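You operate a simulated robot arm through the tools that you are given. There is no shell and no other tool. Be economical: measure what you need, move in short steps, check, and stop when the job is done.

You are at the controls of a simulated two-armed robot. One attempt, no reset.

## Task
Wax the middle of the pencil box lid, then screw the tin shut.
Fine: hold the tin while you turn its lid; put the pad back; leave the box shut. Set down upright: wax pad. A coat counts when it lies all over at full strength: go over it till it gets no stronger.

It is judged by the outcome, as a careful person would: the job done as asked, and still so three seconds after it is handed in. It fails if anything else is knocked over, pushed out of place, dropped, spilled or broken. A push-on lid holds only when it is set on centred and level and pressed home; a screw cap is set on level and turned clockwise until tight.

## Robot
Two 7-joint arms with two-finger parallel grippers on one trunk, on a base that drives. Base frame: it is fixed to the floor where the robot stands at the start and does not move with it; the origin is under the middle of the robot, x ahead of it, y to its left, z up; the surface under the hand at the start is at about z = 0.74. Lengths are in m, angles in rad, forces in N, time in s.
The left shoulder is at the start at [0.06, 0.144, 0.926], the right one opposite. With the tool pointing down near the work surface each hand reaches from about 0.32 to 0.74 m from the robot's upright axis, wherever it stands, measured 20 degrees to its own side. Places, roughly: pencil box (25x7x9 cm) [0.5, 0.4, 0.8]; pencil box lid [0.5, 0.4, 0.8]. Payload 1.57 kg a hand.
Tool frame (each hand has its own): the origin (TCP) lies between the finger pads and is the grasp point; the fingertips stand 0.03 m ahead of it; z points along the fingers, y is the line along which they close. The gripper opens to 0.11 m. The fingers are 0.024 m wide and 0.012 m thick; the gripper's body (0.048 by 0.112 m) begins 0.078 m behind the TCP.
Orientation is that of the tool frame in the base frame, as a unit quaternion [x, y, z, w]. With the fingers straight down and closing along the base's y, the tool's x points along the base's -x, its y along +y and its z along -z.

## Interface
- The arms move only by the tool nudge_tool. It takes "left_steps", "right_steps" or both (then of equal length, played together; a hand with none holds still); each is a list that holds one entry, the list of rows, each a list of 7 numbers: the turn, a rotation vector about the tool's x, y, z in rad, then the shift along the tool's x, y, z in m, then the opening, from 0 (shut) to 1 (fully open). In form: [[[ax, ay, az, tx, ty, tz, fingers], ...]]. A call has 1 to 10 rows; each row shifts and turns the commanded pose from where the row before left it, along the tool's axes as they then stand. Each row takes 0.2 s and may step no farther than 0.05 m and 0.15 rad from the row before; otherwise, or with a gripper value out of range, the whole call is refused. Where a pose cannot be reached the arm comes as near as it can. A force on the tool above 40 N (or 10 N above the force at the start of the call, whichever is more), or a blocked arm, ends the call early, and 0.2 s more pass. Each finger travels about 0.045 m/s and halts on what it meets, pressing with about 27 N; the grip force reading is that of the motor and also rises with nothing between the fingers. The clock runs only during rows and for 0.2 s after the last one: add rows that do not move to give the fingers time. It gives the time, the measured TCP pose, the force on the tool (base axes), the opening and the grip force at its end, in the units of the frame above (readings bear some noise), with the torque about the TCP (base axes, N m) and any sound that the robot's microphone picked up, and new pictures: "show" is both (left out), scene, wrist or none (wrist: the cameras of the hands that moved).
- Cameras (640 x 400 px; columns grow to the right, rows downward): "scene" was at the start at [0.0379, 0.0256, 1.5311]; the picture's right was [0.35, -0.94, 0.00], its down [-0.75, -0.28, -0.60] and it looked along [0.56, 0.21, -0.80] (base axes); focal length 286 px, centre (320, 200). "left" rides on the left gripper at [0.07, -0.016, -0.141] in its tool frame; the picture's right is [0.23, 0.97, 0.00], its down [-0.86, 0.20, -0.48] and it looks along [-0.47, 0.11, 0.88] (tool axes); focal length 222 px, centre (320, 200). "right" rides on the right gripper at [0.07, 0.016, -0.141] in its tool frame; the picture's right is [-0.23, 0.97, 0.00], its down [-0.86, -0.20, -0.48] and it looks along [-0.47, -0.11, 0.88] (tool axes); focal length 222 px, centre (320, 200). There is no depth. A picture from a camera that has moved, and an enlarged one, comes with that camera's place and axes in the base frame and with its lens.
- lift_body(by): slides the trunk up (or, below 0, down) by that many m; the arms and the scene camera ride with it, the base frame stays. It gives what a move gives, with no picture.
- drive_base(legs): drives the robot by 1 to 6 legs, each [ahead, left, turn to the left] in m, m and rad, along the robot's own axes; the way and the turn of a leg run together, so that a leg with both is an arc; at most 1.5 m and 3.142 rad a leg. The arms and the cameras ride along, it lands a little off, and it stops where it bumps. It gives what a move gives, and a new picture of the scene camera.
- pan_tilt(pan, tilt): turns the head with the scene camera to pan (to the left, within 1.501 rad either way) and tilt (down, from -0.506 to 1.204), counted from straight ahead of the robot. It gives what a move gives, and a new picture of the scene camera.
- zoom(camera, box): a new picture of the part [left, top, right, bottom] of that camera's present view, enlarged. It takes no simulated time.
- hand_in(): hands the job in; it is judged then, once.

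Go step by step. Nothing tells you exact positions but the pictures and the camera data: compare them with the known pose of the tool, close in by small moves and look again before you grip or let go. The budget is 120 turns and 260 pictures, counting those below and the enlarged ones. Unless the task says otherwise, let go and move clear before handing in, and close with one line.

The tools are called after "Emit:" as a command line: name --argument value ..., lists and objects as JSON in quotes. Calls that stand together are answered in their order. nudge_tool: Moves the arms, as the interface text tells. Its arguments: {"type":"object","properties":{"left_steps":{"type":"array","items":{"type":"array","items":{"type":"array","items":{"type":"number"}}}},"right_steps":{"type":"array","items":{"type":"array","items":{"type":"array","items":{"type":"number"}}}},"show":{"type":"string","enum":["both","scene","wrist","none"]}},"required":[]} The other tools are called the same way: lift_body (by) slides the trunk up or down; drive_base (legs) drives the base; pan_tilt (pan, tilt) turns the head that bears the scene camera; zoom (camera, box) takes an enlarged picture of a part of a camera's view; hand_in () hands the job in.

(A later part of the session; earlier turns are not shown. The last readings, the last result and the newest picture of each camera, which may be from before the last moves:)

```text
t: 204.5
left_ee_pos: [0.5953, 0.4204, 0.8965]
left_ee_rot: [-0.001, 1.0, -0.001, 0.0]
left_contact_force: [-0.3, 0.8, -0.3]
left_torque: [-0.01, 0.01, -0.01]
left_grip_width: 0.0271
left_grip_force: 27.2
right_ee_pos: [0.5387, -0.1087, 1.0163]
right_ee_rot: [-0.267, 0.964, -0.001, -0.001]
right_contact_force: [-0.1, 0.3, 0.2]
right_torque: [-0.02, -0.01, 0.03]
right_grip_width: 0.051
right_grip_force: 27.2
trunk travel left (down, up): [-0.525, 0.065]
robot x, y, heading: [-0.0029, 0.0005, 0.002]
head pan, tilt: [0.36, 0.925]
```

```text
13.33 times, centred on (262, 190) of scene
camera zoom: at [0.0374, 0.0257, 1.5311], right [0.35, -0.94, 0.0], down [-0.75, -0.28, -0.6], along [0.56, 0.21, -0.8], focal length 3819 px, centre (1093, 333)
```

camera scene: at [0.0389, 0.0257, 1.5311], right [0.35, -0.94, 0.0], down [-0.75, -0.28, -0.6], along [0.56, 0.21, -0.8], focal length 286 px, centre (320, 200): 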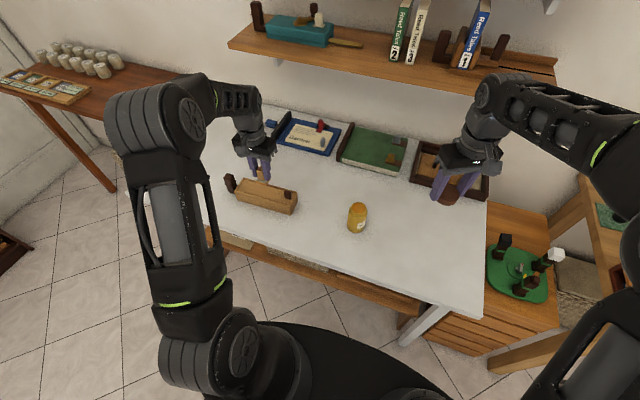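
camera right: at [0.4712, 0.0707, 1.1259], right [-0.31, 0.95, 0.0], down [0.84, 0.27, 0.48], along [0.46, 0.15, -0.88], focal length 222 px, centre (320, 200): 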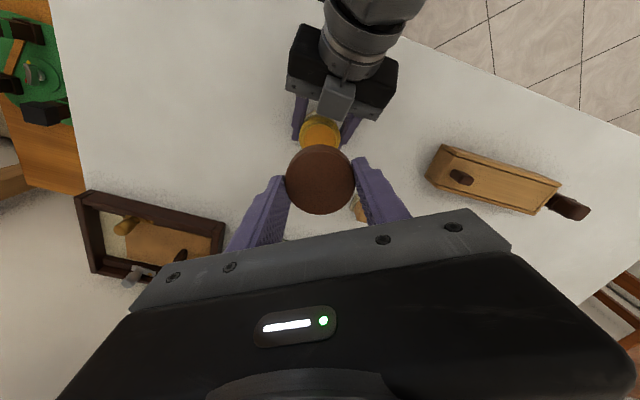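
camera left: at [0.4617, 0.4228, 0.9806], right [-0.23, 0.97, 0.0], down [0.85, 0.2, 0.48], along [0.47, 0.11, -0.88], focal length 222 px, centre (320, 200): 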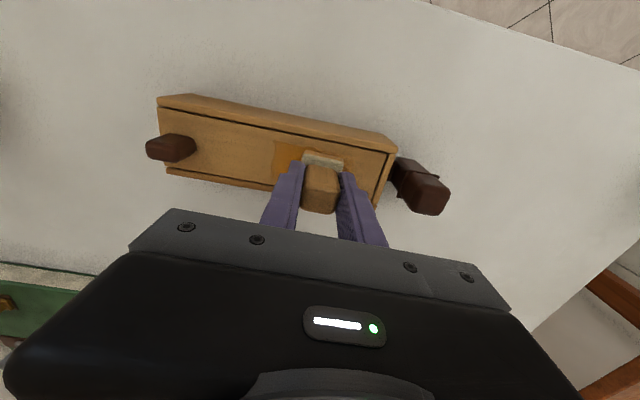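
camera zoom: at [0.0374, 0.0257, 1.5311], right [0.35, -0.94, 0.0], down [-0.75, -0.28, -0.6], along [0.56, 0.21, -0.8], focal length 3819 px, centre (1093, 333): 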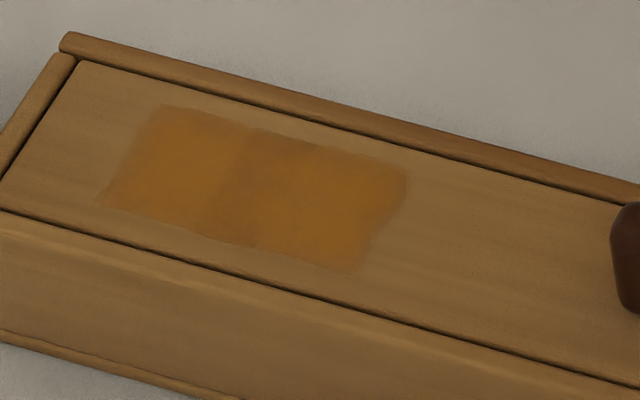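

No further change anywhere: the coat is saturated within its zone, and the lid is shut. Put the pad back.

Emit:
nudge_tool --left_steps '[[[0, 0, 0, 0, 0, -0.03, 0], [0, 0, 0, -0.0115, -0.0414, 0, 0], [0, 0, 0, -0.0115, -0.0414, 0, 0], [0, 0, 0, -0.0115, -0.0414, 0, 0], [0, 0, 0, -0.0116, -0.0414, 0, 0], [0, 0, 0, -0.0116, -0.0413, 0, 0], [0, 0, 0, 0, 0, 0.045, 0], [0, 0, 0, 0, 0, 0.045, 0], [0, 0, 0, 0, 0, 0.035, 0], [0, 0, 0, 0, 0, 0.01, 0]]]' --show "wrist"

Emit:
nudge_tool --left_steps '[[[0, 0, 0, 0, 0, 0.003, 0], [0, 0, 0, 0, 0, 0.001, 0], [0, 0, 0, 0, 0, 0, 0]]]' --show "none"

Emit:
nudge_tool --left_steps '[[[0, 0, 0, 0, 0, 0.001, 0], [0, 0, 0, 0, 0, 0, 0]]]' --show "none"

```text
t: 206.7
left_ee_pos: [0.6543, 0.2128, 0.7907]
left_ee_rot: [0.0, 1.0, 0.0, 0.0]
left_contact_force: [-0.3, 0.0, -0.1]
left_torque: [0.02, 0.0, 0.01]
left_grip_width: 0.0271
left_grip_force: 26.6
right_ee_pos: [0.5402, -0.1076, 1.0145]
right_ee_rot: [-0.267, 0.964, 0.0, 0.0]
right_contact_force: [-0.2, 1.1, -0.1]
right_torque: [-0.02, -0.01, 0.03]
right_grip_width: 0.0511
right_grip_force: 26.9
trunk travel left (down, up): [-0.525, 0.065]
robot x, y, heading: [-0.003, -0.0011, 0.003]
head pan, tilt: [0.36, 0.925]
camera left: at [0.5865, 0.1964, 0.9321], right [-0.23, 0.97, 0.0], down [0.85, 0.2, 0.48], along [0.47, 0.11, -0.88], focal length 222 px, centre (320, 200)
```

left: 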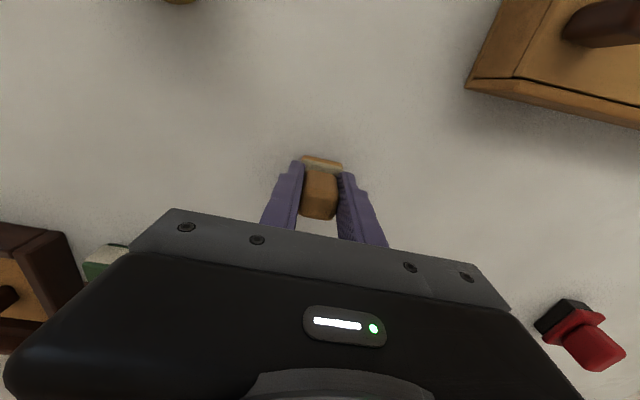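

```text
t: 207.5
left_ee_pos: [0.6556, 0.2135, 0.7869]
left_ee_rot: [-0.001, 1.0, 0.0, 0.0]
left_contact_force: [0.0, -0.3, -0.4]
left_torque: [0.03, 0.01, 0.0]
left_grip_width: 0.0273
left_grip_force: 26.4
right_ee_pos: [0.5396, -0.1066, 1.015]
right_ee_rot: [-0.268, 0.963, 0.0, 0.0]
right_contact_force: [-0.4, -0.1, -1.4]
right_torque: [0.01, 0.0, 0.01]
right_grip_width: 0.0511
right_grip_force: 26.7
trunk travel left (down, up): [-0.525, 0.065]
robot x, y, heading: [0.0014, 0.0006, 0.003]
head pan, tilt: [0.36, 0.925]
```

```text
t: 208.1
left_ee_pos: [0.6534, 0.2141, 0.7855]
left_ee_rot: [0.0, 1.0, 0.0, 0.001]
left_contact_force: [-0.6, -0.8, -0.9]
left_torque: [-0.01, 0.0, 0.03]
left_grip_width: 0.0272
left_grip_force: 26.7
right_ee_pos: [0.5397, -0.1077, 1.0153]
right_ee_rot: [-0.268, 0.963, 0.0, 0.0]
right_contact_force: [-0.1, -0.5, 0.0]
right_torque: [-0.01, -0.02, -0.01]
right_grip_width: 0.0512
right_grip_force: 27.7
trunk travel left (down, up): [-0.525, 0.065]
robot x, y, heading: [-0.0009, -0.002, -0.001]
head pan, tilt: [0.36, 0.925]
```

Emit:
nudge_tool --left_steps '[[[0, 0, 0, 0, 0, 0.001, 0], [0, 0, 0, 0, 0, 0, 0]]]' --show "none"

Emit:
nudge_tool --left_steps '[[[0, 0, 0, 0, 0, 0.001, 0], [0, 0, 0, 0, 0, 0, 0]]]' --show "none"

Emit:
zoom --camera "scene" --box '[310, 160, 360, 200]'

```text
t: 208.7
left_ee_pos: [0.6542, 0.2124, 0.7854]
left_ee_rot: [0.0, 1.0, 0.0, 0.001]
left_contact_force: [0.3, 0.4, 4.7]
left_torque: [0.06, 0.09, 0.01]
left_grip_width: 0.0269
left_grip_force: 27.3
right_ee_pos: [0.5395, -0.1081, 1.0158]
right_ee_rot: [-0.267, 0.964, 0.0, 0.0]
right_contact_force: [0.0, 0.4, 0.1]
right_torque: [0.02, 0.03, -0.01]
right_grip_width: 0.0509
right_grip_force: 27.2
trunk travel left (down, up): [-0.525, 0.065]
robot x, y, heading: [0.0018, -0.0014, 0.0]
head pan, tilt: [0.36, 0.925]
```

```text
t: 209.3
left_ee_pos: [0.6542, 0.2139, 0.7853]
left_ee_rot: [-0.001, 1.0, 0.0, 0.002]
left_contact_force: [-0.7, 0.8, 11.7]
left_torque: [-0.01, 0.09, 0.04]
left_grip_width: 0.0274
left_grip_force: 27.2
right_ee_pos: [0.5398, -0.1091, 1.0151]
right_ee_rot: [-0.268, 0.964, 0.0, -0.001]
right_contact_force: [0.1, -0.2, -0.9]
right_torque: [-0.02, -0.01, -0.02]
right_grip_width: 0.0511
right_grip_force: 26.9
trunk travel left (down, up): [-0.525, 0.065]
robot x, y, heading: [0.0005, 0.0007, 0.001]
head pan, tilt: [0.36, 0.925]
```

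```text
10.00 times, centred on (335, 180) of scene
camera zoom: at [0.0367, 0.0253, 1.5312], right [0.35, -0.94, 0.0], down [-0.75, -0.28, -0.6], along [0.56, 0.21, -0.8], focal length 2864 px, centre (170, 400)
```

zoom: 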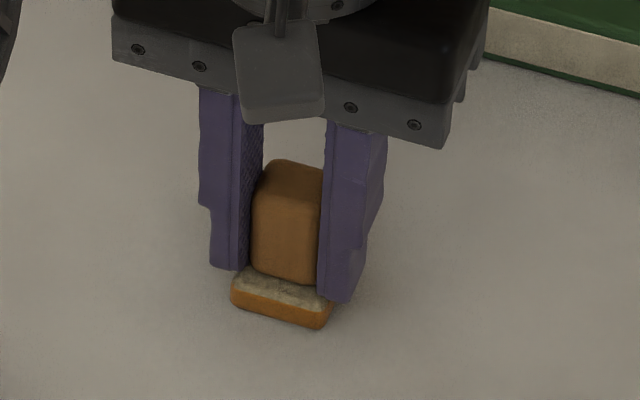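

Pad stands upright on the table. Release, rise and go back behind the tin.

Emit:
nudge_tool --left_steps '[[[0, 0, 0, 0, 0, -0.0018, 0.1], [0, 0, 0, 0, 0, 0, 0.3], [0, 0, 0, 0, 0, 0, 0.45], [0, 0, 0, 0, 0, 0, 0.5], [0, 0, 0, 0, 0, -0.02, 0.5], [0, 0, 0, 0, 0, -0.045, 0.6], [0, 0, 0, 0, 0, -0.045, 0.8], [0, 0, 0, 0, 0, -0.036, 1], [0, 0, 0, 0, 0, 0, 1]]]' --show "none"

Emit:
nudge_tool --left_steps '[[[0, 0, 0, 0.0342, -0.0203, 0, 1], [0, 0, 0, 0.0342, -0.0203, 0, 1], [0, 0, 0, 0.0342, -0.0203, 0, 1], [0, 0, 0, 0.0342, -0.0203, 0, 1], [0, 0, 0, 0.0342, -0.0204, 0, 1], [0, 0, 0, 0, -0.0204, 0, 1], [0, 0, 0, 0, 0, 0, 1]]]' --show "scene"

Emit:
zoom --camera "scene" --box '[310, 160, 390, 240]'

```text
t: 211.3
left_ee_pos: [0.6533, 0.2114, 0.9315]
left_ee_rot: [0.0, 1.0, 0.0, 0.0]
left_contact_force: [0.1, 0.5, -0.3]
left_torque: [-0.01, 0.03, -0.04]
left_grip_width: 0.1101
left_grip_force: 0.1
right_ee_pos: [0.5401, -0.1074, 1.0139]
right_ee_rot: [-0.267, 0.964, 0.0, 0.0]
right_contact_force: [-0.4, 0.5, -0.6]
right_torque: [-0.01, 0.02, 0.0]
right_grip_width: 0.051
right_grip_force: 27.3
trunk travel left (down, up): [-0.525, 0.065]
robot x, y, heading: [-0.0033, -0.0024, -0.004]
head pan, tilt: [0.36, 0.925]
```

```text
t: 212.9
left_ee_pos: [0.4817, 0.0912, 0.9316]
left_ee_rot: [0.001, 1.0, 0.0, 0.001]
left_contact_force: [0.4, 0.0, -0.1]
left_torque: [0.02, 0.01, 0.02]
left_grip_width: 0.1099
left_grip_force: 0.1
right_ee_pos: [0.5386, -0.1073, 1.0151]
right_ee_rot: [-0.266, 0.964, 0.0, 0.0]
right_contact_force: [0.7, 0.8, -0.5]
right_torque: [0.02, -0.02, -0.01]
right_grip_width: 0.051
right_grip_force: 27.1
trunk travel left (down, up): [-0.525, 0.065]
robot x, y, heading: [-0.0027, -0.0011, -0.002]
head pan, tilt: [0.36, 0.925]
camera scene: at [0.0377, 0.0257, 1.5311], right [0.35, -0.94, 0.0], down [-0.75, -0.28, -0.6], along [0.56, 0.21, -0.8], focal length 286 px, centre (320, 200)
```

scene: 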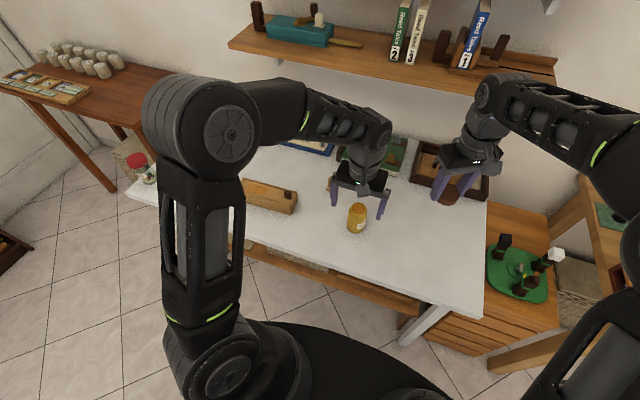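

```text
5.00 times, centred on (350, 200) of scene
camera zoom: at [0.0377, 0.0257, 1.5311], right [0.35, -0.94, 0.0], down [-0.75, -0.28, -0.6], along [0.56, 0.21, -0.8], focal length 1432 px, centre (170, 200)
```

zoom: 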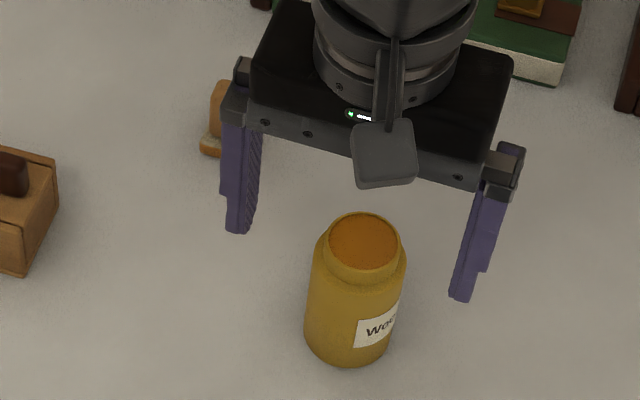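

Tin stands at about (0.5375, 0.0905). Tilt the left hand and move in to hold it.

Emit:
nudge_tool --left_steps '[[[0, -0.145, 0, 0, 0, 0, 1], [0, -0.145, 0, 0, 0, 0, 1], [0, -0.145, 0, 0, 0, 0, 1], [0, -0.145, 0, 0, 0, 0, 1], [0, -0.145, 0, 0, 0, 0, 1], [0, -0.145, 0, 0, 0, 0, 1], [0, 0, 0, 0.0259, 0, 0.0215, 1], [0, 0, 0, 0.0259, 0, 0.0215, 1], [0, 0, 0, 0.0259, 0, 0.0215, 1], [0, 0, 0, 0, 0, 0, 1]]]' --show "wrist"

```text
t: 215.1
left_ee_pos: [0.4815, 0.0924, 0.829]
left_ee_rot: [0.0, 0.906, 0.0, 0.422]
left_contact_force: [-0.4, -0.1, 0.1]
left_torque: [-0.01, 0.01, 0.01]
left_grip_width: 0.1098
left_grip_force: 0.1
right_ee_pos: [0.5396, -0.1083, 1.0146]
right_ee_rot: [-0.267, 0.964, 0.001, -0.001]
right_contact_force: [0.3, -0.7, -1.3]
right_torque: [0.0, 0.03, 0.01]
right_grip_width: 0.0509
right_grip_force: 26.9
trunk travel left (down, up): [-0.525, 0.065]
robot x, y, heading: [-0.0012, -0.0019, 0.002]
head pan, tilt: [0.36, 0.925]
camera left: at [0.3309, 0.0743, 0.8674], right [-0.15, 0.97, -0.17], down [0.18, 0.2, 0.96], along [0.97, 0.11, -0.21], focal length 222 px, centre (320, 200)
```

left: 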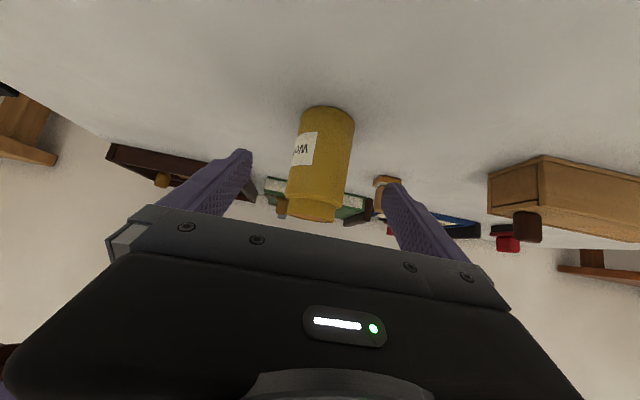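

Emit:
nudge_tool --left_steps '[[[0, 0, 0, 0, 0, 0.025, 1], [0, 0, 0, 0, 0, 0.025, 1], [0, 0, 0, 0, -0.0005, 0.018, 1], [0, 0, 0, 0, 0, 0, 0.8], [0, 0, 0, 0, 0, 0, 0.6], [0, 0, 0, 0, 0, 0, 0.5], [0, 0, 0, 0, 0, 0, 0.4], [0, 0, 0, 0, 0, 0, 0.3], [0, 0, 0, 0, 0, 0, 0.2], [0, 0, 0, 0, 0, 0, 0.2]]]' --show "wrist"

Emit:
zoom --camera "scene" --box '[325, 180, 395, 240]'

```text
t: 217.3
left_ee_pos: [0.534, 0.0891, 0.7871]
left_ee_rot: [-0.001, 0.907, 0.001, 0.422]
left_contact_force: [1.1, -0.5, 0.3]
left_torque: [0.0, 0.0, 0.02]
left_grip_width: 0.0543
left_grip_force: 27.5
right_ee_pos: [0.5387, -0.1079, 1.014]
right_ee_rot: [-0.268, 0.964, 0.001, -0.001]
right_contact_force: [0.1, -0.1, 0.4]
right_torque: [0.02, -0.02, -0.03]
right_grip_width: 0.0512
right_grip_force: 27.1
trunk travel left (down, up): [-0.525, 0.065]
robot x, y, heading: [0.0027, 0.0005, -0.0]
head pan, tilt: [0.36, 0.925]
camera left: at [0.3831, 0.0739, 0.8251], right [-0.15, 0.97, -0.17], down [0.18, 0.2, 0.96], along [0.97, 0.11, -0.21], focal length 222 px, centre (320, 200)
```

left: 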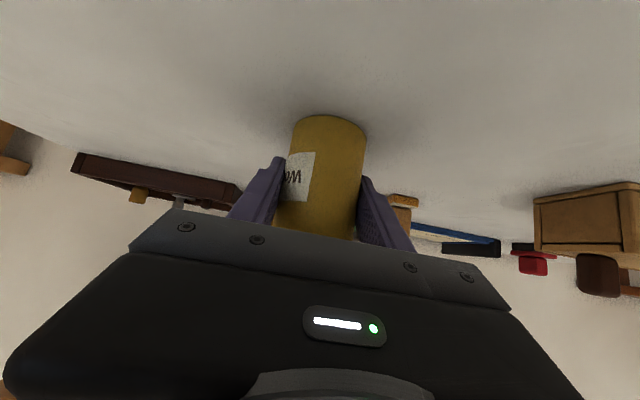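

```text
6.67 times, centred on (360, 210) of scene
camera zoom: at [0.038, 0.0255, 1.5311], right [0.35, -0.94, 0.0], down [-0.75, -0.28, -0.6], along [0.56, 0.21, -0.8], focal length 1910 px, centre (53, 133)
```

zoom: 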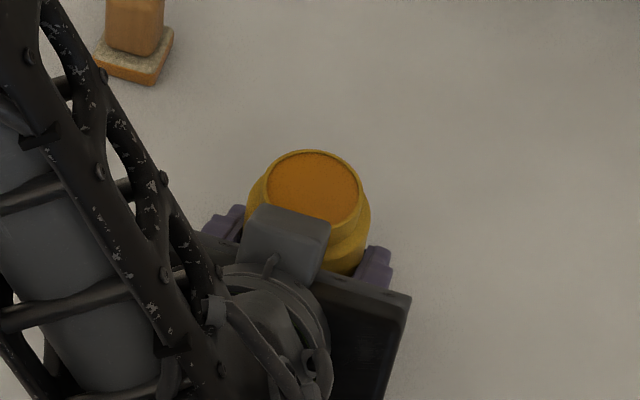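

Tin held. Check how the cap sits in the right hand.

Emit:
zoom --camera "right" --box '[260, 110, 380, 230]'

Emit:
zoom --camera "scene" --box '[420, 150, 480, 210]'

```text
3.33 times, centred on (320, 170) of right
camera zoom: at [0.4703, -0.129, 1.155], right [-0.31, 0.95, 0.0], down [0.84, 0.27, 0.48], along [0.46, 0.15, -0.88], focal length 740 px, centre (320, 300)
```

zoom: 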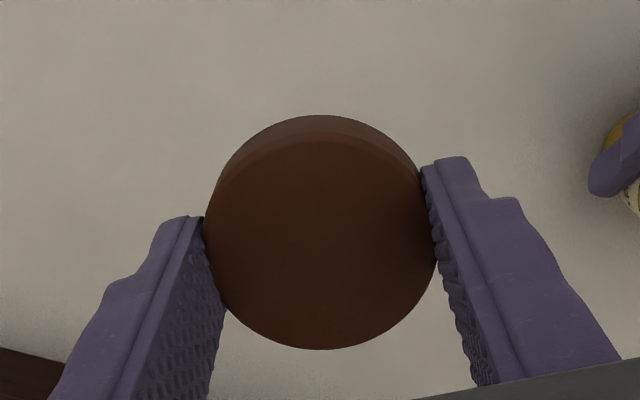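

```text
6.67 times, centred on (450, 180) of scene
camera zoom: at [0.038, 0.0255, 1.5311], right [0.35, -0.94, 0.0], down [-0.75, -0.28, -0.6], along [0.56, 0.21, -0.8], focal length 1910 px, centre (-547, 333)
```

zoom: 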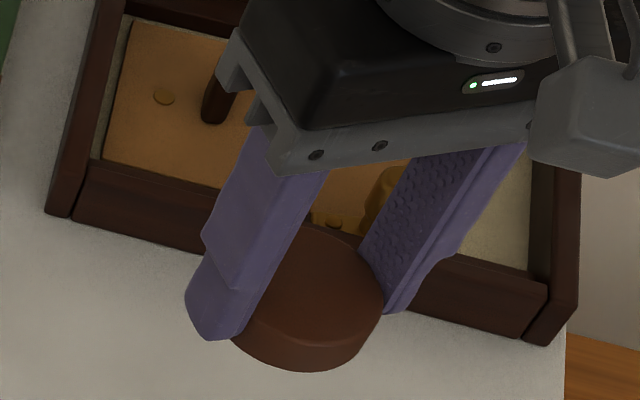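

Cap is level in the grip. Bring it over the tin, aligned to (0.5355, 0.0912) for the TCP.

Emit:
nudge_tool --right_steps '[[[0, 0, 0, -0.0199, 0.0345, 0, 0.3], [0, 0, 0, -0.0199, 0.0345, 0, 0.3], [0, 0, 0, -0.0199, 0.0345, 0, 0.3], [0, 0, 0, -0.0199, 0.0345, 0, 0.3], [0, 0, 0, -0.0198, 0.0347, 0, 0.3], [0, 0, 0, 0, 0, 0.045, 0.3], [0, 0, 0, 0, 0, 0.045, 0.3], [0, 0, 0, 0, 0, 0.025, 0.3], [0, 0, 0, 0, 0, 0, 0.3]]]' --show "none"

Emit:
zoom --camera "scene" --box '[325, 170, 395, 240]'

Emit:
zoom --camera "right" --box '[250, 80, 390, 220]'

```text
t: 219.3
left_ee_pos: [0.5343, 0.0906, 0.7874]
left_ee_rot: [0.0, 0.907, 0.0, 0.421]
left_contact_force: [0.0, -0.9, 0.6]
left_torque: [-0.04, -0.06, 0.0]
left_grip_width: 0.0544
left_grip_force: 27.0
right_ee_pos: [0.5371, 0.0901, 0.8993]
right_ee_rot: [-0.267, 0.964, 0.0, 0.0]
right_contact_force: [-0.1, -0.3, -0.5]
right_torque: [0.03, -0.03, -0.01]
right_grip_width: 0.0512
right_grip_force: 27.2
trunk travel left (down, up): [-0.525, 0.065]
robot x, y, heading: [-0.0035, 0.0014, -0.0]
head pan, tilt: [0.36, 0.925]
```

```text
5.71 times, centred on (360, 205) of scene
camera zoom: at [0.0379, 0.0255, 1.5311], right [0.35, -0.94, 0.0], down [-0.75, -0.28, -0.6], along [0.56, 0.21, -0.8], focal length 1637 px, centre (91, 171)
```

zoom: 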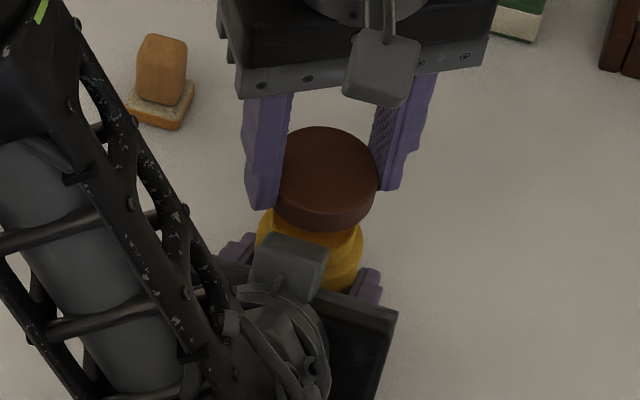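

```text
2.86 times, centred on (320, 150) of right
camera zoom: at [0.4668, 0.0691, 1.0391], right [-0.31, 0.95, 0.0], down [0.84, 0.27, 0.48], along [0.46, 0.15, -0.88], focal length 635 px, centre (320, 343)
```

zoom: 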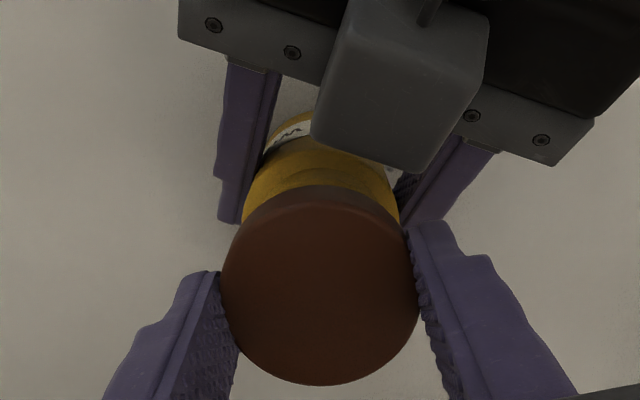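

Nearly aligned; small correction (−1.3, +1 mm), then lower toward the neck.

Emit:
nudge_tool --right_steps '[[[0, 0, 0, 0.0006, 0.0015, 0.008, 0.3], [0, 0, 0, 0, 0, 0.01, 0.3], [0, 0, 0, 0, 0, 0.004, 0.3], [0, 0, 0, 0, 0, 0, 0.3]]]' --show "none"

Emit:
zoom --camera "scene" --box '[335, 185, 385, 235]'

```text
t: 220.3
left_ee_pos: [0.5336, 0.0909, 0.7865]
left_ee_rot: [0.0, 0.907, 0.0, 0.421]
left_contact_force: [-0.7, 0.7, 1.5]
left_torque: [-0.01, 0.01, 0.04]
left_grip_width: 0.0541
left_grip_force: 26.7
right_ee_pos: [0.5345, 0.0913, 0.8778]
right_ee_rot: [-0.267, 0.964, 0.0, 0.0]
right_contact_force: [-0.6, 0.2, -1.5]
right_torque: [0.0, -0.02, 0.0]
right_grip_width: 0.051
right_grip_force: 26.5
trunk travel left (down, up): [-0.525, 0.065]
robot x, y, heading: [0.0014, 0.0006, 0.002]
head pan, tilt: [0.36, 0.925]
```

```text
8.00 times, centred on (360, 210) of scene
camera zoom: at [0.0379, 0.0255, 1.5311], right [0.35, -0.94, 0.0], down [-0.75, -0.28, -0.6], along [0.56, 0.21, -0.8], focal length 2292 px, centre (0, 120)
```

zoom: 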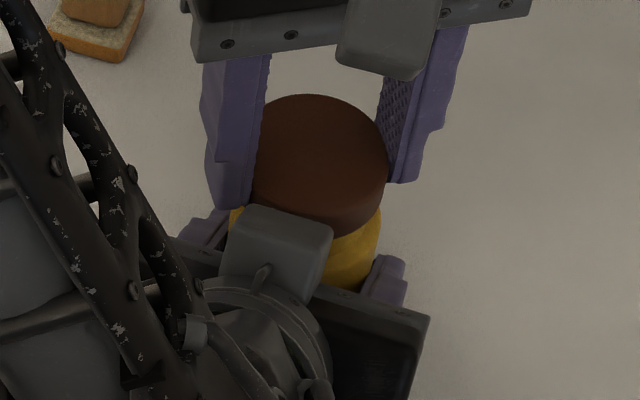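

Laterally aligned. Lowering in small steps with force checks.

Emit:
nudge_tool --right_steps '[[[0, 0, 0, 0, 0, 0.003, 0.3], [0, 0, 0, 0, 0, 0.002, 0.3]]]' --show "none"

Emit:
nudge_tool --right_steps '[[[0, 0, 0, 0, 0, 0.002, 0.3], [0, 0, 0, 0, 0, 0.002, 0.3]]]' --show "none"

Emit:
nudge_tool --right_steps '[[[0, 0, 0, 0, 0, 0.002, 0.3], [0, 0, 0, 0, 0, 0.002, 0.3]]]' --show "none"

```text
t: 220.9
left_ee_pos: [0.5342, 0.0897, 0.7873]
left_ee_rot: [-0.001, 0.907, 0.001, 0.422]
left_contact_force: [0.1, 0.1, 0.7]
left_torque: [0.01, -0.05, 0.0]
left_grip_width: 0.0543
left_grip_force: 26.6
right_ee_pos: [0.5342, 0.0915, 0.8744]
right_ee_rot: [-0.267, 0.964, 0.0, 0.0]
right_contact_force: [-1.2, 0.4, -0.8]
right_torque: [0.0, 0.0, 0.01]
right_grip_width: 0.0509
right_grip_force: 26.8
trunk travel left (down, up): [-0.525, 0.065]
robot x, y, heading: [0.0008, 0.0033, -0.001]
head pan, tilt: [0.36, 0.925]
```

```text
t: 221.5
left_ee_pos: [0.5331, 0.0912, 0.7873]
left_ee_rot: [0.0, 0.907, 0.0, 0.422]
left_contact_force: [-0.3, 0.3, 0.7]
left_torque: [-0.02, 0.0, 0.03]
left_grip_width: 0.0541
left_grip_force: 26.6
right_ee_pos: [0.5342, 0.0914, 0.8695]
right_ee_rot: [-0.268, 0.964, 0.0, 0.0]
right_contact_force: [-0.8, -0.6, 0.9]
right_torque: [-0.04, 0.01, -0.03]
right_grip_width: 0.0512
right_grip_force: 27.6
trunk travel left (down, up): [-0.525, 0.065]
robot x, y, heading: [-0.0009, -0.0005, -0.004]
head pan, tilt: [0.36, 0.925]
```

```text
t: 222.1
left_ee_pos: [0.5344, 0.0905, 0.7873]
left_ee_rot: [0.0, 0.906, 0.0, 0.422]
left_contact_force: [-0.5, 0.9, 1.3]
left_torque: [0.02, -0.03, 0.02]
left_grip_width: 0.0541
left_grip_force: 26.9
right_ee_pos: [0.5355, 0.0909, 0.8658]
right_ee_rot: [-0.267, 0.964, 0.0, 0.0]
right_contact_force: [0.6, 0.0, 0.6]
right_torque: [-0.01, -0.03, -0.02]
right_grip_width: 0.0508
right_grip_force: 26.9
trunk travel left (down, up): [-0.525, 0.065]
robot x, y, heading: [0.0007, -0.0024, 0.005]
head pan, tilt: [0.36, 0.925]
```

Emit:
nudge_tool --right_steps '[[[0, 0, 0, 0, 0, 0.002, 0.3], [0, 0, 0, 0, 0, 0.002, 0.3]]]' --show "none"

Emit:
nudge_tool --right_steps '[[[0, 0, 0, 0, 0, 0.0015, 0.3], [0, 0, 0, 0, 0, 0, 0.3]]]' --show "none"

Emit:
nudge_tool --right_steps '[[[0, 0, 0, 0, 0, 0.001, 0.3], [0, 0, 0, 0, 0, 0, 0.3]]]' --show "none"

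Emit:
zoom --camera "scene" --box '[335, 185, 385, 235]'

```text
t: 222.7
left_ee_pos: [0.5328, 0.0922, 0.7874]
left_ee_rot: [-0.001, 0.906, 0.002, 0.422]
left_contact_force: [-2.3, 2.2, 0.9]
left_torque: [0.11, -0.51, 0.01]
left_grip_width: 0.0543
left_grip_force: 27.2
right_ee_pos: [0.5354, 0.0903, 0.862]
right_ee_rot: [-0.267, 0.964, 0.0, 0.0]
right_contact_force: [3.7, -2.7, 3.5]
right_torque: [-0.44, 0.32, 0.0]
right_grip_width: 0.051
right_grip_force: 27.2
trunk travel left (down, up): [-0.525, 0.065]
robot x, y, heading: [-0.0011, 0.0014, 0.001]
head pan, tilt: [0.36, 0.925]
```

```text
t: 223.3
left_ee_pos: [0.5333, 0.0907, 0.7869]
left_ee_rot: [-0.001, 0.907, 0.001, 0.421]
left_contact_force: [3.4, 5.2, -5.9]
left_torque: [-0.36, 0.07, 0.11]
left_grip_width: 0.0541
left_grip_force: 27.4
right_ee_pos: [0.5362, 0.0902, 0.8609]
right_ee_rot: [-0.267, 0.964, 0.0, 0.001]
right_contact_force: [-0.7, -7.7, 20.4]
right_torque: [-0.45, 0.19, 0.0]
right_grip_width: 0.0509
right_grip_force: 27.3
trunk travel left (down, up): [-0.525, 0.065]
robot x, y, heading: [0.0017, 0.0006, 0.001]
head pan, tilt: [0.36, 0.925]
```

```text
t: 223.9
left_ee_pos: [0.5343, 0.091, 0.7866]
left_ee_rot: [-0.002, 0.907, 0.001, 0.422]
left_contact_force: [6.2, 7.3, -8.4]
left_torque: [-0.39, 0.2, 0.07]
left_grip_width: 0.0544
left_grip_force: 27.2
right_ee_pos: [0.5349, 0.0916, 0.8596]
right_ee_rot: [-0.267, 0.964, 0.0, 0.002]
right_contact_force: [-0.5, -10.1, 26.9]
right_torque: [-0.32, -0.07, 0.02]
right_grip_width: 0.0513
right_grip_force: 27.3
trunk travel left (down, up): [-0.525, 0.065]
robot x, y, heading: [-0.0022, 0.0018, -0.004]
head pan, tilt: [0.36, 0.925]
```

```text
8.00 times, centred on (360, 210) of scene
camera zoom: at [0.0372, 0.025, 1.5312], right [0.35, -0.94, 0.0], down [-0.75, -0.28, -0.6], along [0.56, 0.21, -0.8], focal length 2292 px, centre (0, 120)
```

zoom: 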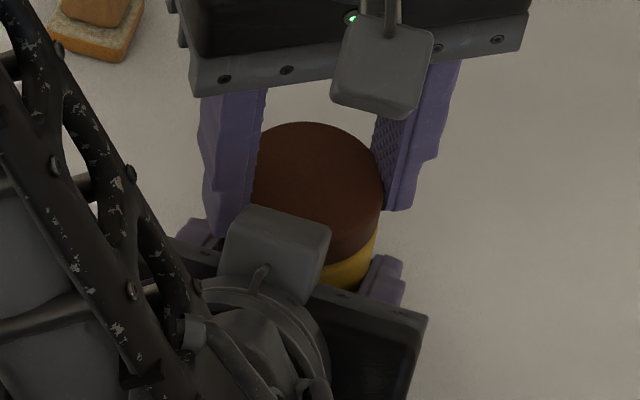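

The cap is seated on the neck at thread height. Ease the pressure, recentre 1 mm and turn clockwise.

Emit:
nudge_tool --right_steps '[[[0, 0, 0, 0.0005, -0.0008, -0.001, 0.3], [0, 0, 0.14, 0, 0, 0, 0.3], [0, 0, 0.14, 0, 0, 0, 0.3], [0, 0, 0.14, 0, 0, 0, 0.3], [0, 0, 0.14, 0, 0, 0, 0.3], [0, 0, 0.14, 0, 0, 0, 0.3], [0, 0, 0.14, 0, 0, 0, 0.3], [0, 0, 0.14, 0, 0, 0, 0.3]]]' --show "none"

Emit:
zoom --camera "left" --box '[240, 100, 420, 250]'

Emit:
zoom --camera "scene" --box '[335, 185, 385, 235]'

```text
t: 225.7
left_ee_pos: [0.5339, 0.0893, 0.7862]
left_ee_rot: [0.001, 0.907, -0.001, 0.421]
left_contact_force: [-17.4, 2.4, 6.1]
left_torque: [0.07, -0.33, -0.07]
left_grip_width: 0.0539
left_grip_force: 26.8
right_ee_pos: [0.5344, 0.0895, 0.8594]
right_ee_rot: [0.219, 0.976, 0.0, 0.001]
right_contact_force: [14.9, -1.0, -1.0]
right_torque: [0.03, -0.46, 0.02]
right_grip_width: 0.0515
right_grip_force: 27.9
trunk travel left (down, up): [-0.525, 0.065]
robot x, y, heading: [0.0017, -0.0023, -0.001]
head pan, tilt: [0.36, 0.925]
```

```text
2.67 times, centred on (330, 175) of left
camera zoom: at [0.3822, 0.0735, 0.8252], right [-0.14, 0.97, -0.17], down [0.19, 0.2, 0.96], along [0.97, 0.11, -0.21], focal length 592 px, centre (293, 267)
```

zoom: 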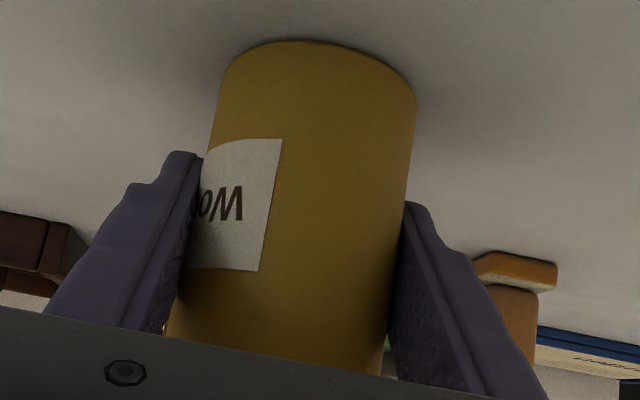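

```text
8.00 times, centred on (360, 210) of scene
camera zoom: at [0.0373, 0.0256, 1.5311], right [0.35, -0.94, 0.0], down [-0.75, -0.28, -0.6], along [0.56, 0.21, -0.8], focal length 2292 px, centre (0, 120)
```

zoom: 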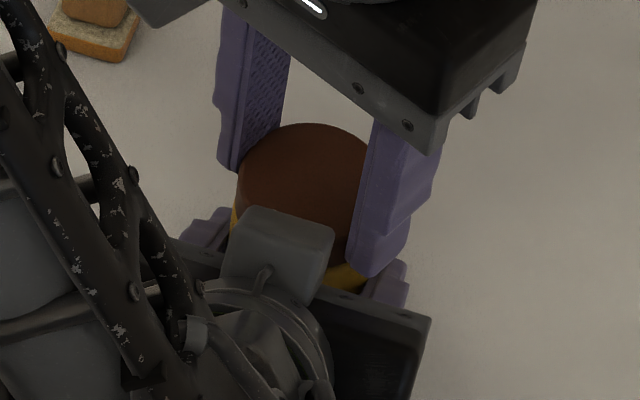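

Turned with no torque; small recentring (+1.5 mm x) and continue ratcheting clockwise.

Emit:
nudge_tool --right_steps '[[[0, 0, 0, 0, 0, 0, 0.5], [0, 0, 0, -0.0014, 0.0006, 0, 0.64], [0, 0, -0.14, 0, 0, 0, 0.64], [0, 0, -0.14, 0, 0, 0, 0.64], [0, 0, -0.14, 0, 0, 0, 0.64], [0, 0, -0.14, 0, 0, 0, 0.64], [0, 0, -0.14, 0, 0, 0, 0.64], [0, 0, -0.14, 0, 0, 0, 0.64], [0, 0, -0.14, 0, 0, 0, 0.6], [0, 0, 0, 0, 0, 0, 0.4]]]' --show "none"

Emit:
nudge_tool --right_steps '[[[0, 0, 0, 0, 0, 0, 0.3], [0, 0, 0, 0, 0, 0, 0.3], [0, 0, 0.14, 0, 0, 0.0002, 0.3], [0, 0, 0.14, 0, 0, 0, 0.3], [0, 0, 0.14, 0, 0, 0.0002, 0.3], [0, 0, 0.14, 0, 0, 0, 0.3], [0, 0, 0.14, 0, 0, 0, 0.3], [0, 0, 0.14, 0, 0, 0, 0.3], [0, 0, 0.14, 0, 0, 0, 0.3]]]' --show "none"

Emit:
nudge_tool --right_steps '[[[0, 0, 0, 0, 0, 0, 0.5], [0, 0, 0, 0, 0, 0, 0.64], [0, 0, -0.14, 0, 0, 0, 0.64], [0, 0, -0.14, 0, 0, 0, 0.64], [0, 0, -0.14, 0, 0, 0, 0.64], [0, 0, -0.14, 0, 0, 0, 0.64], [0, 0, -0.14, 0, 0, 0, 0.64], [0, 0, -0.14, 0, 0, 0, 0.64], [0, 0, -0.14, 0, 0, 0, 0.6], [0, 0, 0, 0, 0, 0, 0.4]]]' --show "none"

Emit:
nudge_tool --right_steps '[[[0, 0, 0, 0, 0, 0, 0.3], [0, 0, 0, 0, 0, 0, 0.3], [0, 0, 0.14, 0, 0, 0.0002, 0.3], [0, 0, 0.14, 0, 0, 0, 0.3], [0, 0, 0.14, 0, 0, 0.0002, 0.3], [0, 0, 0.14, 0, 0, 0, 0.3], [0, 0, 0.14, 0, 0, 0, 0.3], [0, 0, 0.14, 0, 0, 0, 0.3], [0, 0, 0.14, 0, 0, 0, 0.3]]]' --show "none"

Emit:
zoom --camera "left" --box '[240, 100, 420, 250]'

Emit:
zoom --camera "scene" --box '[335, 185, 385, 235]'

```text
t: 227.9
left_ee_pos: [0.534, 0.09, 0.7879]
left_ee_rot: [-0.001, 0.907, 0.0, 0.422]
left_contact_force: [1.6, -0.7, 1.5]
left_torque: [0.1, 0.09, -0.02]
left_grip_width: 0.0541
left_grip_force: 26.9
right_ee_pos: [0.5361, 0.0913, 0.8597]
right_ee_rot: [-0.268, 0.964, 0.0, 0.0]
right_contact_force: [-1.1, 0.5, -0.1]
right_torque: [0.03, 0.05, -0.02]
right_grip_width: 0.0542
right_grip_force: 13.0
trunk travel left (down, up): [-0.525, 0.065]
robot x, y, heading: [-0.0013, 0.0015, -0.002]
head pan, tilt: [0.36, 0.925]
```

```text
t: 229.9
left_ee_pos: [0.5338, 0.0907, 0.7875]
left_ee_rot: [-0.001, 0.907, 0.001, 0.421]
left_contact_force: [1.9, -1.8, 3.7]
left_torque: [-0.09, 0.24, 0.03]
left_grip_width: 0.0539
left_grip_force: 26.9
right_ee_pos: [0.5365, 0.091, 0.8596]
right_ee_rot: [0.219, 0.976, 0.0, -0.001]
right_contact_force: [-2.9, 2.3, -2.0]
right_torque: [0.19, -0.01, -0.02]
right_grip_width: 0.0536
right_grip_force: 27.1
trunk travel left (down, up): [-0.525, 0.065]
robot x, y, heading: [0.0003, -0.0027, -0.001]
head pan, tilt: [0.36, 0.925]
```

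```text
t: 232.1
left_ee_pos: [0.5333, 0.0913, 0.7864]
left_ee_rot: [0.0, 0.907, 0.001, 0.421]
left_contact_force: [1.1, -0.4, 2.6]
left_torque: [0.09, 0.13, -0.03]
left_grip_width: 0.0543
left_grip_force: 26.6
right_ee_pos: [0.5346, 0.0905, 0.8598]
right_ee_rot: [-0.268, 0.963, 0.001, 0.0]
right_contact_force: [-0.9, 0.9, 0.6]
right_torque: [0.02, -0.02, -0.01]
right_grip_width: 0.0527
right_grip_force: 12.3
trunk travel left (down, up): [-0.525, 0.065]
robot x, y, heading: [-0.0028, -0.0041, 0.001]
head pan, tilt: [0.36, 0.925]
```

```text
t: 234.1
left_ee_pos: [0.5348, 0.0896, 0.7856]
left_ee_rot: [0.001, 0.907, -0.001, 0.421]
left_contact_force: [4.1, -2.3, 0.7]
left_torque: [-0.03, 0.23, 0.03]
left_grip_width: 0.0541
left_grip_force: 26.6
right_ee_pos: [0.5367, 0.0902, 0.8582]
right_ee_rot: [0.22, 0.976, 0.0, 0.0]
right_contact_force: [-3.7, 1.7, 0.5]
right_torque: [0.14, 0.11, 0.04]
right_grip_width: 0.0519
right_grip_force: 26.8
trunk travel left (down, up): [-0.525, 0.065]
robot x, y, heading: [-0.0018, 0.0019, 0.0]
head pan, tilt: [0.36, 0.925]
```

```text
2.67 times, centred on (330, 175) of left
camera zoom: at [0.3831, 0.0739, 0.8251], right [-0.15, 0.97, -0.17], down [0.18, 0.2, 0.96], along [0.97, 0.11, -0.21], focal length 592 px, centre (293, 267)
```

zoom: 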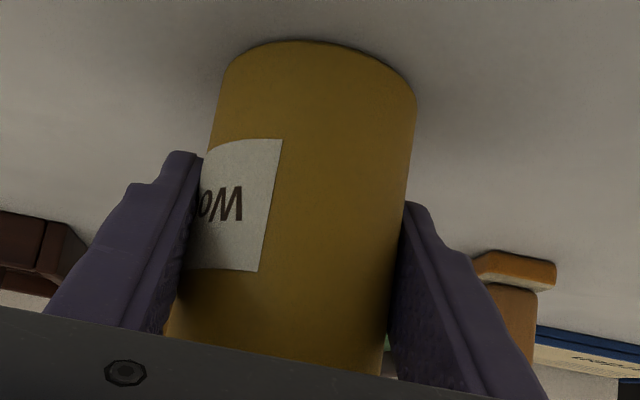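

```text
8.00 times, centred on (360, 210) of scene
camera zoom: at [0.0379, 0.0255, 1.5311], right [0.35, -0.94, 0.0], down [-0.75, -0.28, -0.6], along [0.56, 0.21, -0.8], focal length 2292 px, centre (0, 120)
```

zoom: 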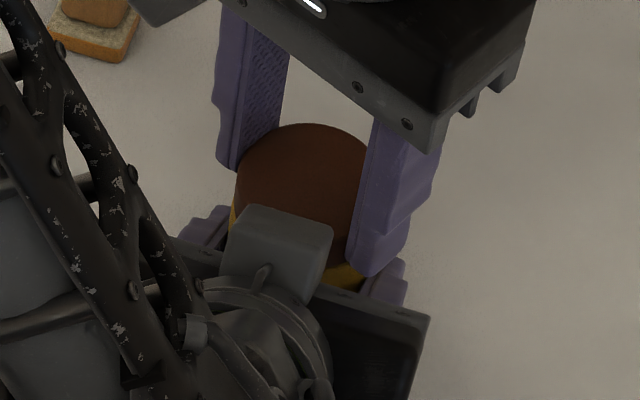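

Well centred and free-running. Continue until it tightens.

Emit:
nudge_tool --right_steps '[[[0, 0, 0, 0, 0, 0, 0.5], [0, 0, 0, 0, 0, 0, 0.64], [0, 0, -0.14, 0, 0, 0, 0.64], [0, 0, -0.14, 0, 0, 0, 0.64], [0, 0, -0.14, 0, 0, 0, 0.64], [0, 0, -0.14, 0, 0, 0, 0.64], [0, 0, -0.14, 0, 0, 0, 0.64], [0, 0, -0.14, 0, 0, 0, 0.64], [0, 0, -0.14, 0, 0, 0, 0.6], [0, 0, 0, 0, 0, 0, 0.4]]]' --show "none"

Emit:
nudge_tool --right_steps '[[[0, 0, 0, 0, 0, 0, 0.3], [0, 0, 0, 0, 0, 0, 0.3], [0, 0, 0.14, 0, 0, 0.0002, 0.3], [0, 0, 0.14, 0, 0, 0, 0.3], [0, 0, 0.14, 0, 0, 0.0002, 0.3], [0, 0, 0.14, 0, 0, 0, 0.3], [0, 0, 0.14, 0, 0, 0, 0.3], [0, 0, 0.14, 0, 0, 0, 0.3], [0, 0, 0.14, 0, 0, 0, 0.3]]]' --show "none"

Emit:
nudge_tool --right_steps '[[[0, 0, 0, 0, 0, 0, 0.5], [0, 0, 0, 0, 0, 0, 0.64], [0, 0, -0.14, 0, 0, 0, 0.64], [0, 0, -0.14, 0, 0, 0, 0.64], [0, 0, -0.14, 0, 0, 0, 0.64], [0, 0, -0.14, 0, 0, 0, 0.64], [0, 0, -0.14, 0, 0, 0, 0.64], [0, 0, -0.14, 0, 0, 0, 0.64], [0, 0, -0.14, 0, 0, 0, 0.6], [0, 0, 0, 0, 0, 0, 0.4]]]' --show "none"

Emit:
nudge_tool --right_steps '[[[0, 0, 0, 0, 0, 0, 0.3], [0, 0, 0, 0, 0, 0, 0.3], [0, 0, 0.14, 0, 0, 0.0002, 0.3], [0, 0, 0.14, 0, 0, 0, 0.3], [0, 0, 0.14, 0, 0, 0.0002, 0.3], [0, 0, 0.14, 0, 0, 0, 0.3], [0, 0, 0.14, 0, 0, 0, 0.3], [0, 0, 0.14, 0, 0, 0, 0.3], [0, 0, 0.14, 0, 0, 0, 0.3]]]' --show "none"

Emit:
nudge_tool --right_steps '[[[0, 0, 0, 0, 0, 0, 0.5], [0, 0, 0, 0, 0, 0, 0.64], [0, 0, -0.14, 0, 0, 0, 0.64], [0, 0, -0.14, 0, 0, 0, 0.64], [0, 0, -0.14, 0, 0, 0, 0.64], [0, 0, -0.14, 0, 0, 0, 0.64], [0, 0, -0.14, 0, 0, 0, 0.64], [0, 0, -0.14, 0, 0, 0, 0.64], [0, 0, -0.14, 0, 0, 0, 0.6], [0, 0, 0, 0, 0, 0, 0.4]]]' --show "none"

Emit:
nudge_tool --right_steps '[[[0, 0, 0, 0, 0, 0, 0.3], [0, 0, 0, 0, 0, 0, 0.3], [0, 0, 0.14, 0, 0, 0.0002, 0.3], [0, 0, 0.14, 0, 0, 0, 0.3], [0, 0, 0.14, 0, 0, 0.0002, 0.3], [0, 0, 0.14, 0, 0, 0, 0.3], [0, 0, 0.14, 0, 0, 0, 0.3], [0, 0, 0.14, 0, 0, 0, 0.3], [0, 0, 0.14, 0, 0, 0, 0.3]]]' --show "none"

Emit:
zoom --camera "left" --box '[240, 100, 420, 250]'

```text
t: 236.3
left_ee_pos: [0.5334, 0.0912, 0.7871]
left_ee_rot: [0.001, 0.907, -0.001, 0.422]
left_contact_force: [-0.2, 0.5, 1.9]
left_torque: [0.07, 0.1, 0.01]
left_grip_width: 0.0543
left_grip_force: 26.4
right_ee_pos: [0.5371, 0.0908, 0.8578]
right_ee_rot: [-0.268, 0.963, 0.0, 0.0]
right_contact_force: [0.3, -0.4, -0.6]
right_torque: [-0.03, -0.01, -0.01]
right_grip_width: 0.0535
right_grip_force: 13.1
trunk travel left (down, up): [-0.525, 0.065]
robot x, y, heading: [0.0008, 0.0012, -0.004]
head pan, tilt: [0.36, 0.925]
```

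```text
t: 238.3
left_ee_pos: [0.5334, 0.0903, 0.7868]
left_ee_rot: [0.0, 0.907, 0.0, 0.421]
left_contact_force: [1.8, 0.1, 0.2]
left_torque: [-0.04, 0.13, -0.02]
left_grip_width: 0.0543
left_grip_force: 27.0
right_ee_pos: [0.5364, 0.0905, 0.8586]
right_ee_rot: [0.219, 0.976, -0.001, 0.0]
right_contact_force: [-0.7, -0.3, -0.1]
right_torque: [0.06, 0.0, 0.03]
right_grip_width: 0.0534
right_grip_force: 26.2
trunk travel left (down, up): [-0.525, 0.065]
robot x, y, heading: [0.0011, -0.0016, 0.004]
head pan, tilt: [0.36, 0.925]
```

```text
t: 240.5
left_ee_pos: [0.533, 0.0908, 0.7868]
left_ee_rot: [0.0, 0.907, 0.0, 0.422]
left_contact_force: [0.3, -0.4, 0.4]
left_torque: [0.0, 0.06, 0.01]
left_grip_width: 0.0541
left_grip_force: 26.8
right_ee_pos: [0.5355, 0.0912, 0.8592]
right_ee_rot: [-0.267, 0.964, 0.0, -0.001]
right_contact_force: [-0.3, 0.3, 0.5]
right_torque: [0.05, 0.02, -0.01]
right_grip_width: 0.0533
right_grip_force: 13.2
trunk travel left (down, up): [-0.525, 0.065]
robot x, y, heading: [0.0027, 0.0049, -0.0]
head pan, tilt: [0.36, 0.925]
```

```text
t: 242.5
left_ee_pos: [0.5331, 0.0906, 0.7878]
left_ee_rot: [0.0, 0.907, 0.001, 0.422]
left_contact_force: [0.1, 0.4, 0.5]
left_torque: [-0.04, 0.1, -0.7]
left_grip_width: 0.0539
left_grip_force: 27.4
right_ee_pos: [0.5365, 0.0907, 0.8581]
right_ee_rot: [0.218, 0.976, 0.0, 0.001]
right_contact_force: [0.0, -1.7, -0.4]
right_torque: [-0.04, 0.0, 0.72]
right_grip_width: 0.0513
right_grip_force: 26.9
trunk travel left (down, up): [-0.525, 0.065]
robot x, y, heading: [0.0003, 0.0025, 0.004]
head pan, tilt: [0.36, 0.925]
```

```text
t: 244.7
left_ee_pos: [0.5337, 0.0906, 0.7869]
left_ee_rot: [0.0, 0.907, 0.001, 0.422]
left_contact_force: [-1.0, 0.8, -0.3]
left_torque: [0.04, 0.05, 0.0]
left_grip_width: 0.0541
left_grip_force: 27.0
right_ee_pos: [0.5362, 0.0897, 0.858]
right_ee_rot: [-0.268, 0.963, 0.0, 0.0]
right_contact_force: [0.0, 0.3, -0.8]
right_torque: [0.02, 0.04, 0.0]
right_grip_width: 0.0538
right_grip_force: 13.3
trunk travel left (down, up): [-0.525, 0.065]
robot x, y, heading: [-0.0018, -0.0028, -0.004]
head pan, tilt: [0.36, 0.925]
```

```text
t: 246.7
left_ee_pos: [0.5339, 0.0906, 0.7872]
left_ee_rot: [0.001, 0.907, 0.0, 0.422]
left_contact_force: [-0.6, -0.2, -0.5]
left_torque: [-0.14, 0.08, -0.54]
left_grip_width: 0.0549
left_grip_force: 27.0
right_ee_pos: [0.5361, 0.0909, 0.8581]
right_ee_rot: [0.218, 0.976, 0.0, 0.0]
right_contact_force: [1.7, -1.7, 1.6]
right_torque: [0.01, -0.07, 0.57]
right_grip_width: 0.0513
right_grip_force: 26.8
trunk travel left (down, up): [-0.525, 0.065]
robot x, y, heading: [0.0002, 0.001, 0.002]
head pan, tilt: [0.36, 0.925]
```

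```text
2.67 times, centred on (330, 175) of left
camera zoom: at [0.383, 0.074, 0.8251], right [-0.15, 0.97, -0.17], down [0.18, 0.2, 0.96], along [0.97, 0.11, -0.21], focal length 592 px, centre (293, 267)
```

zoom: 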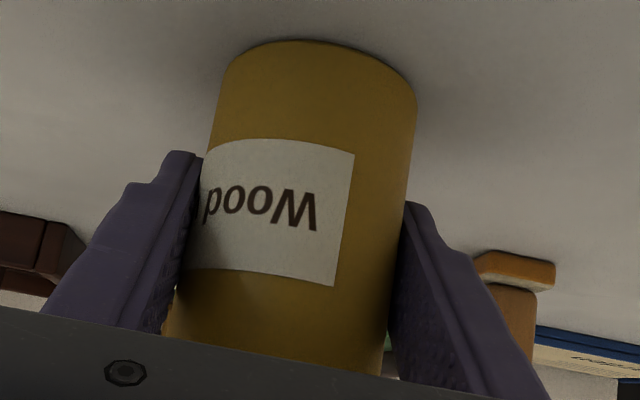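

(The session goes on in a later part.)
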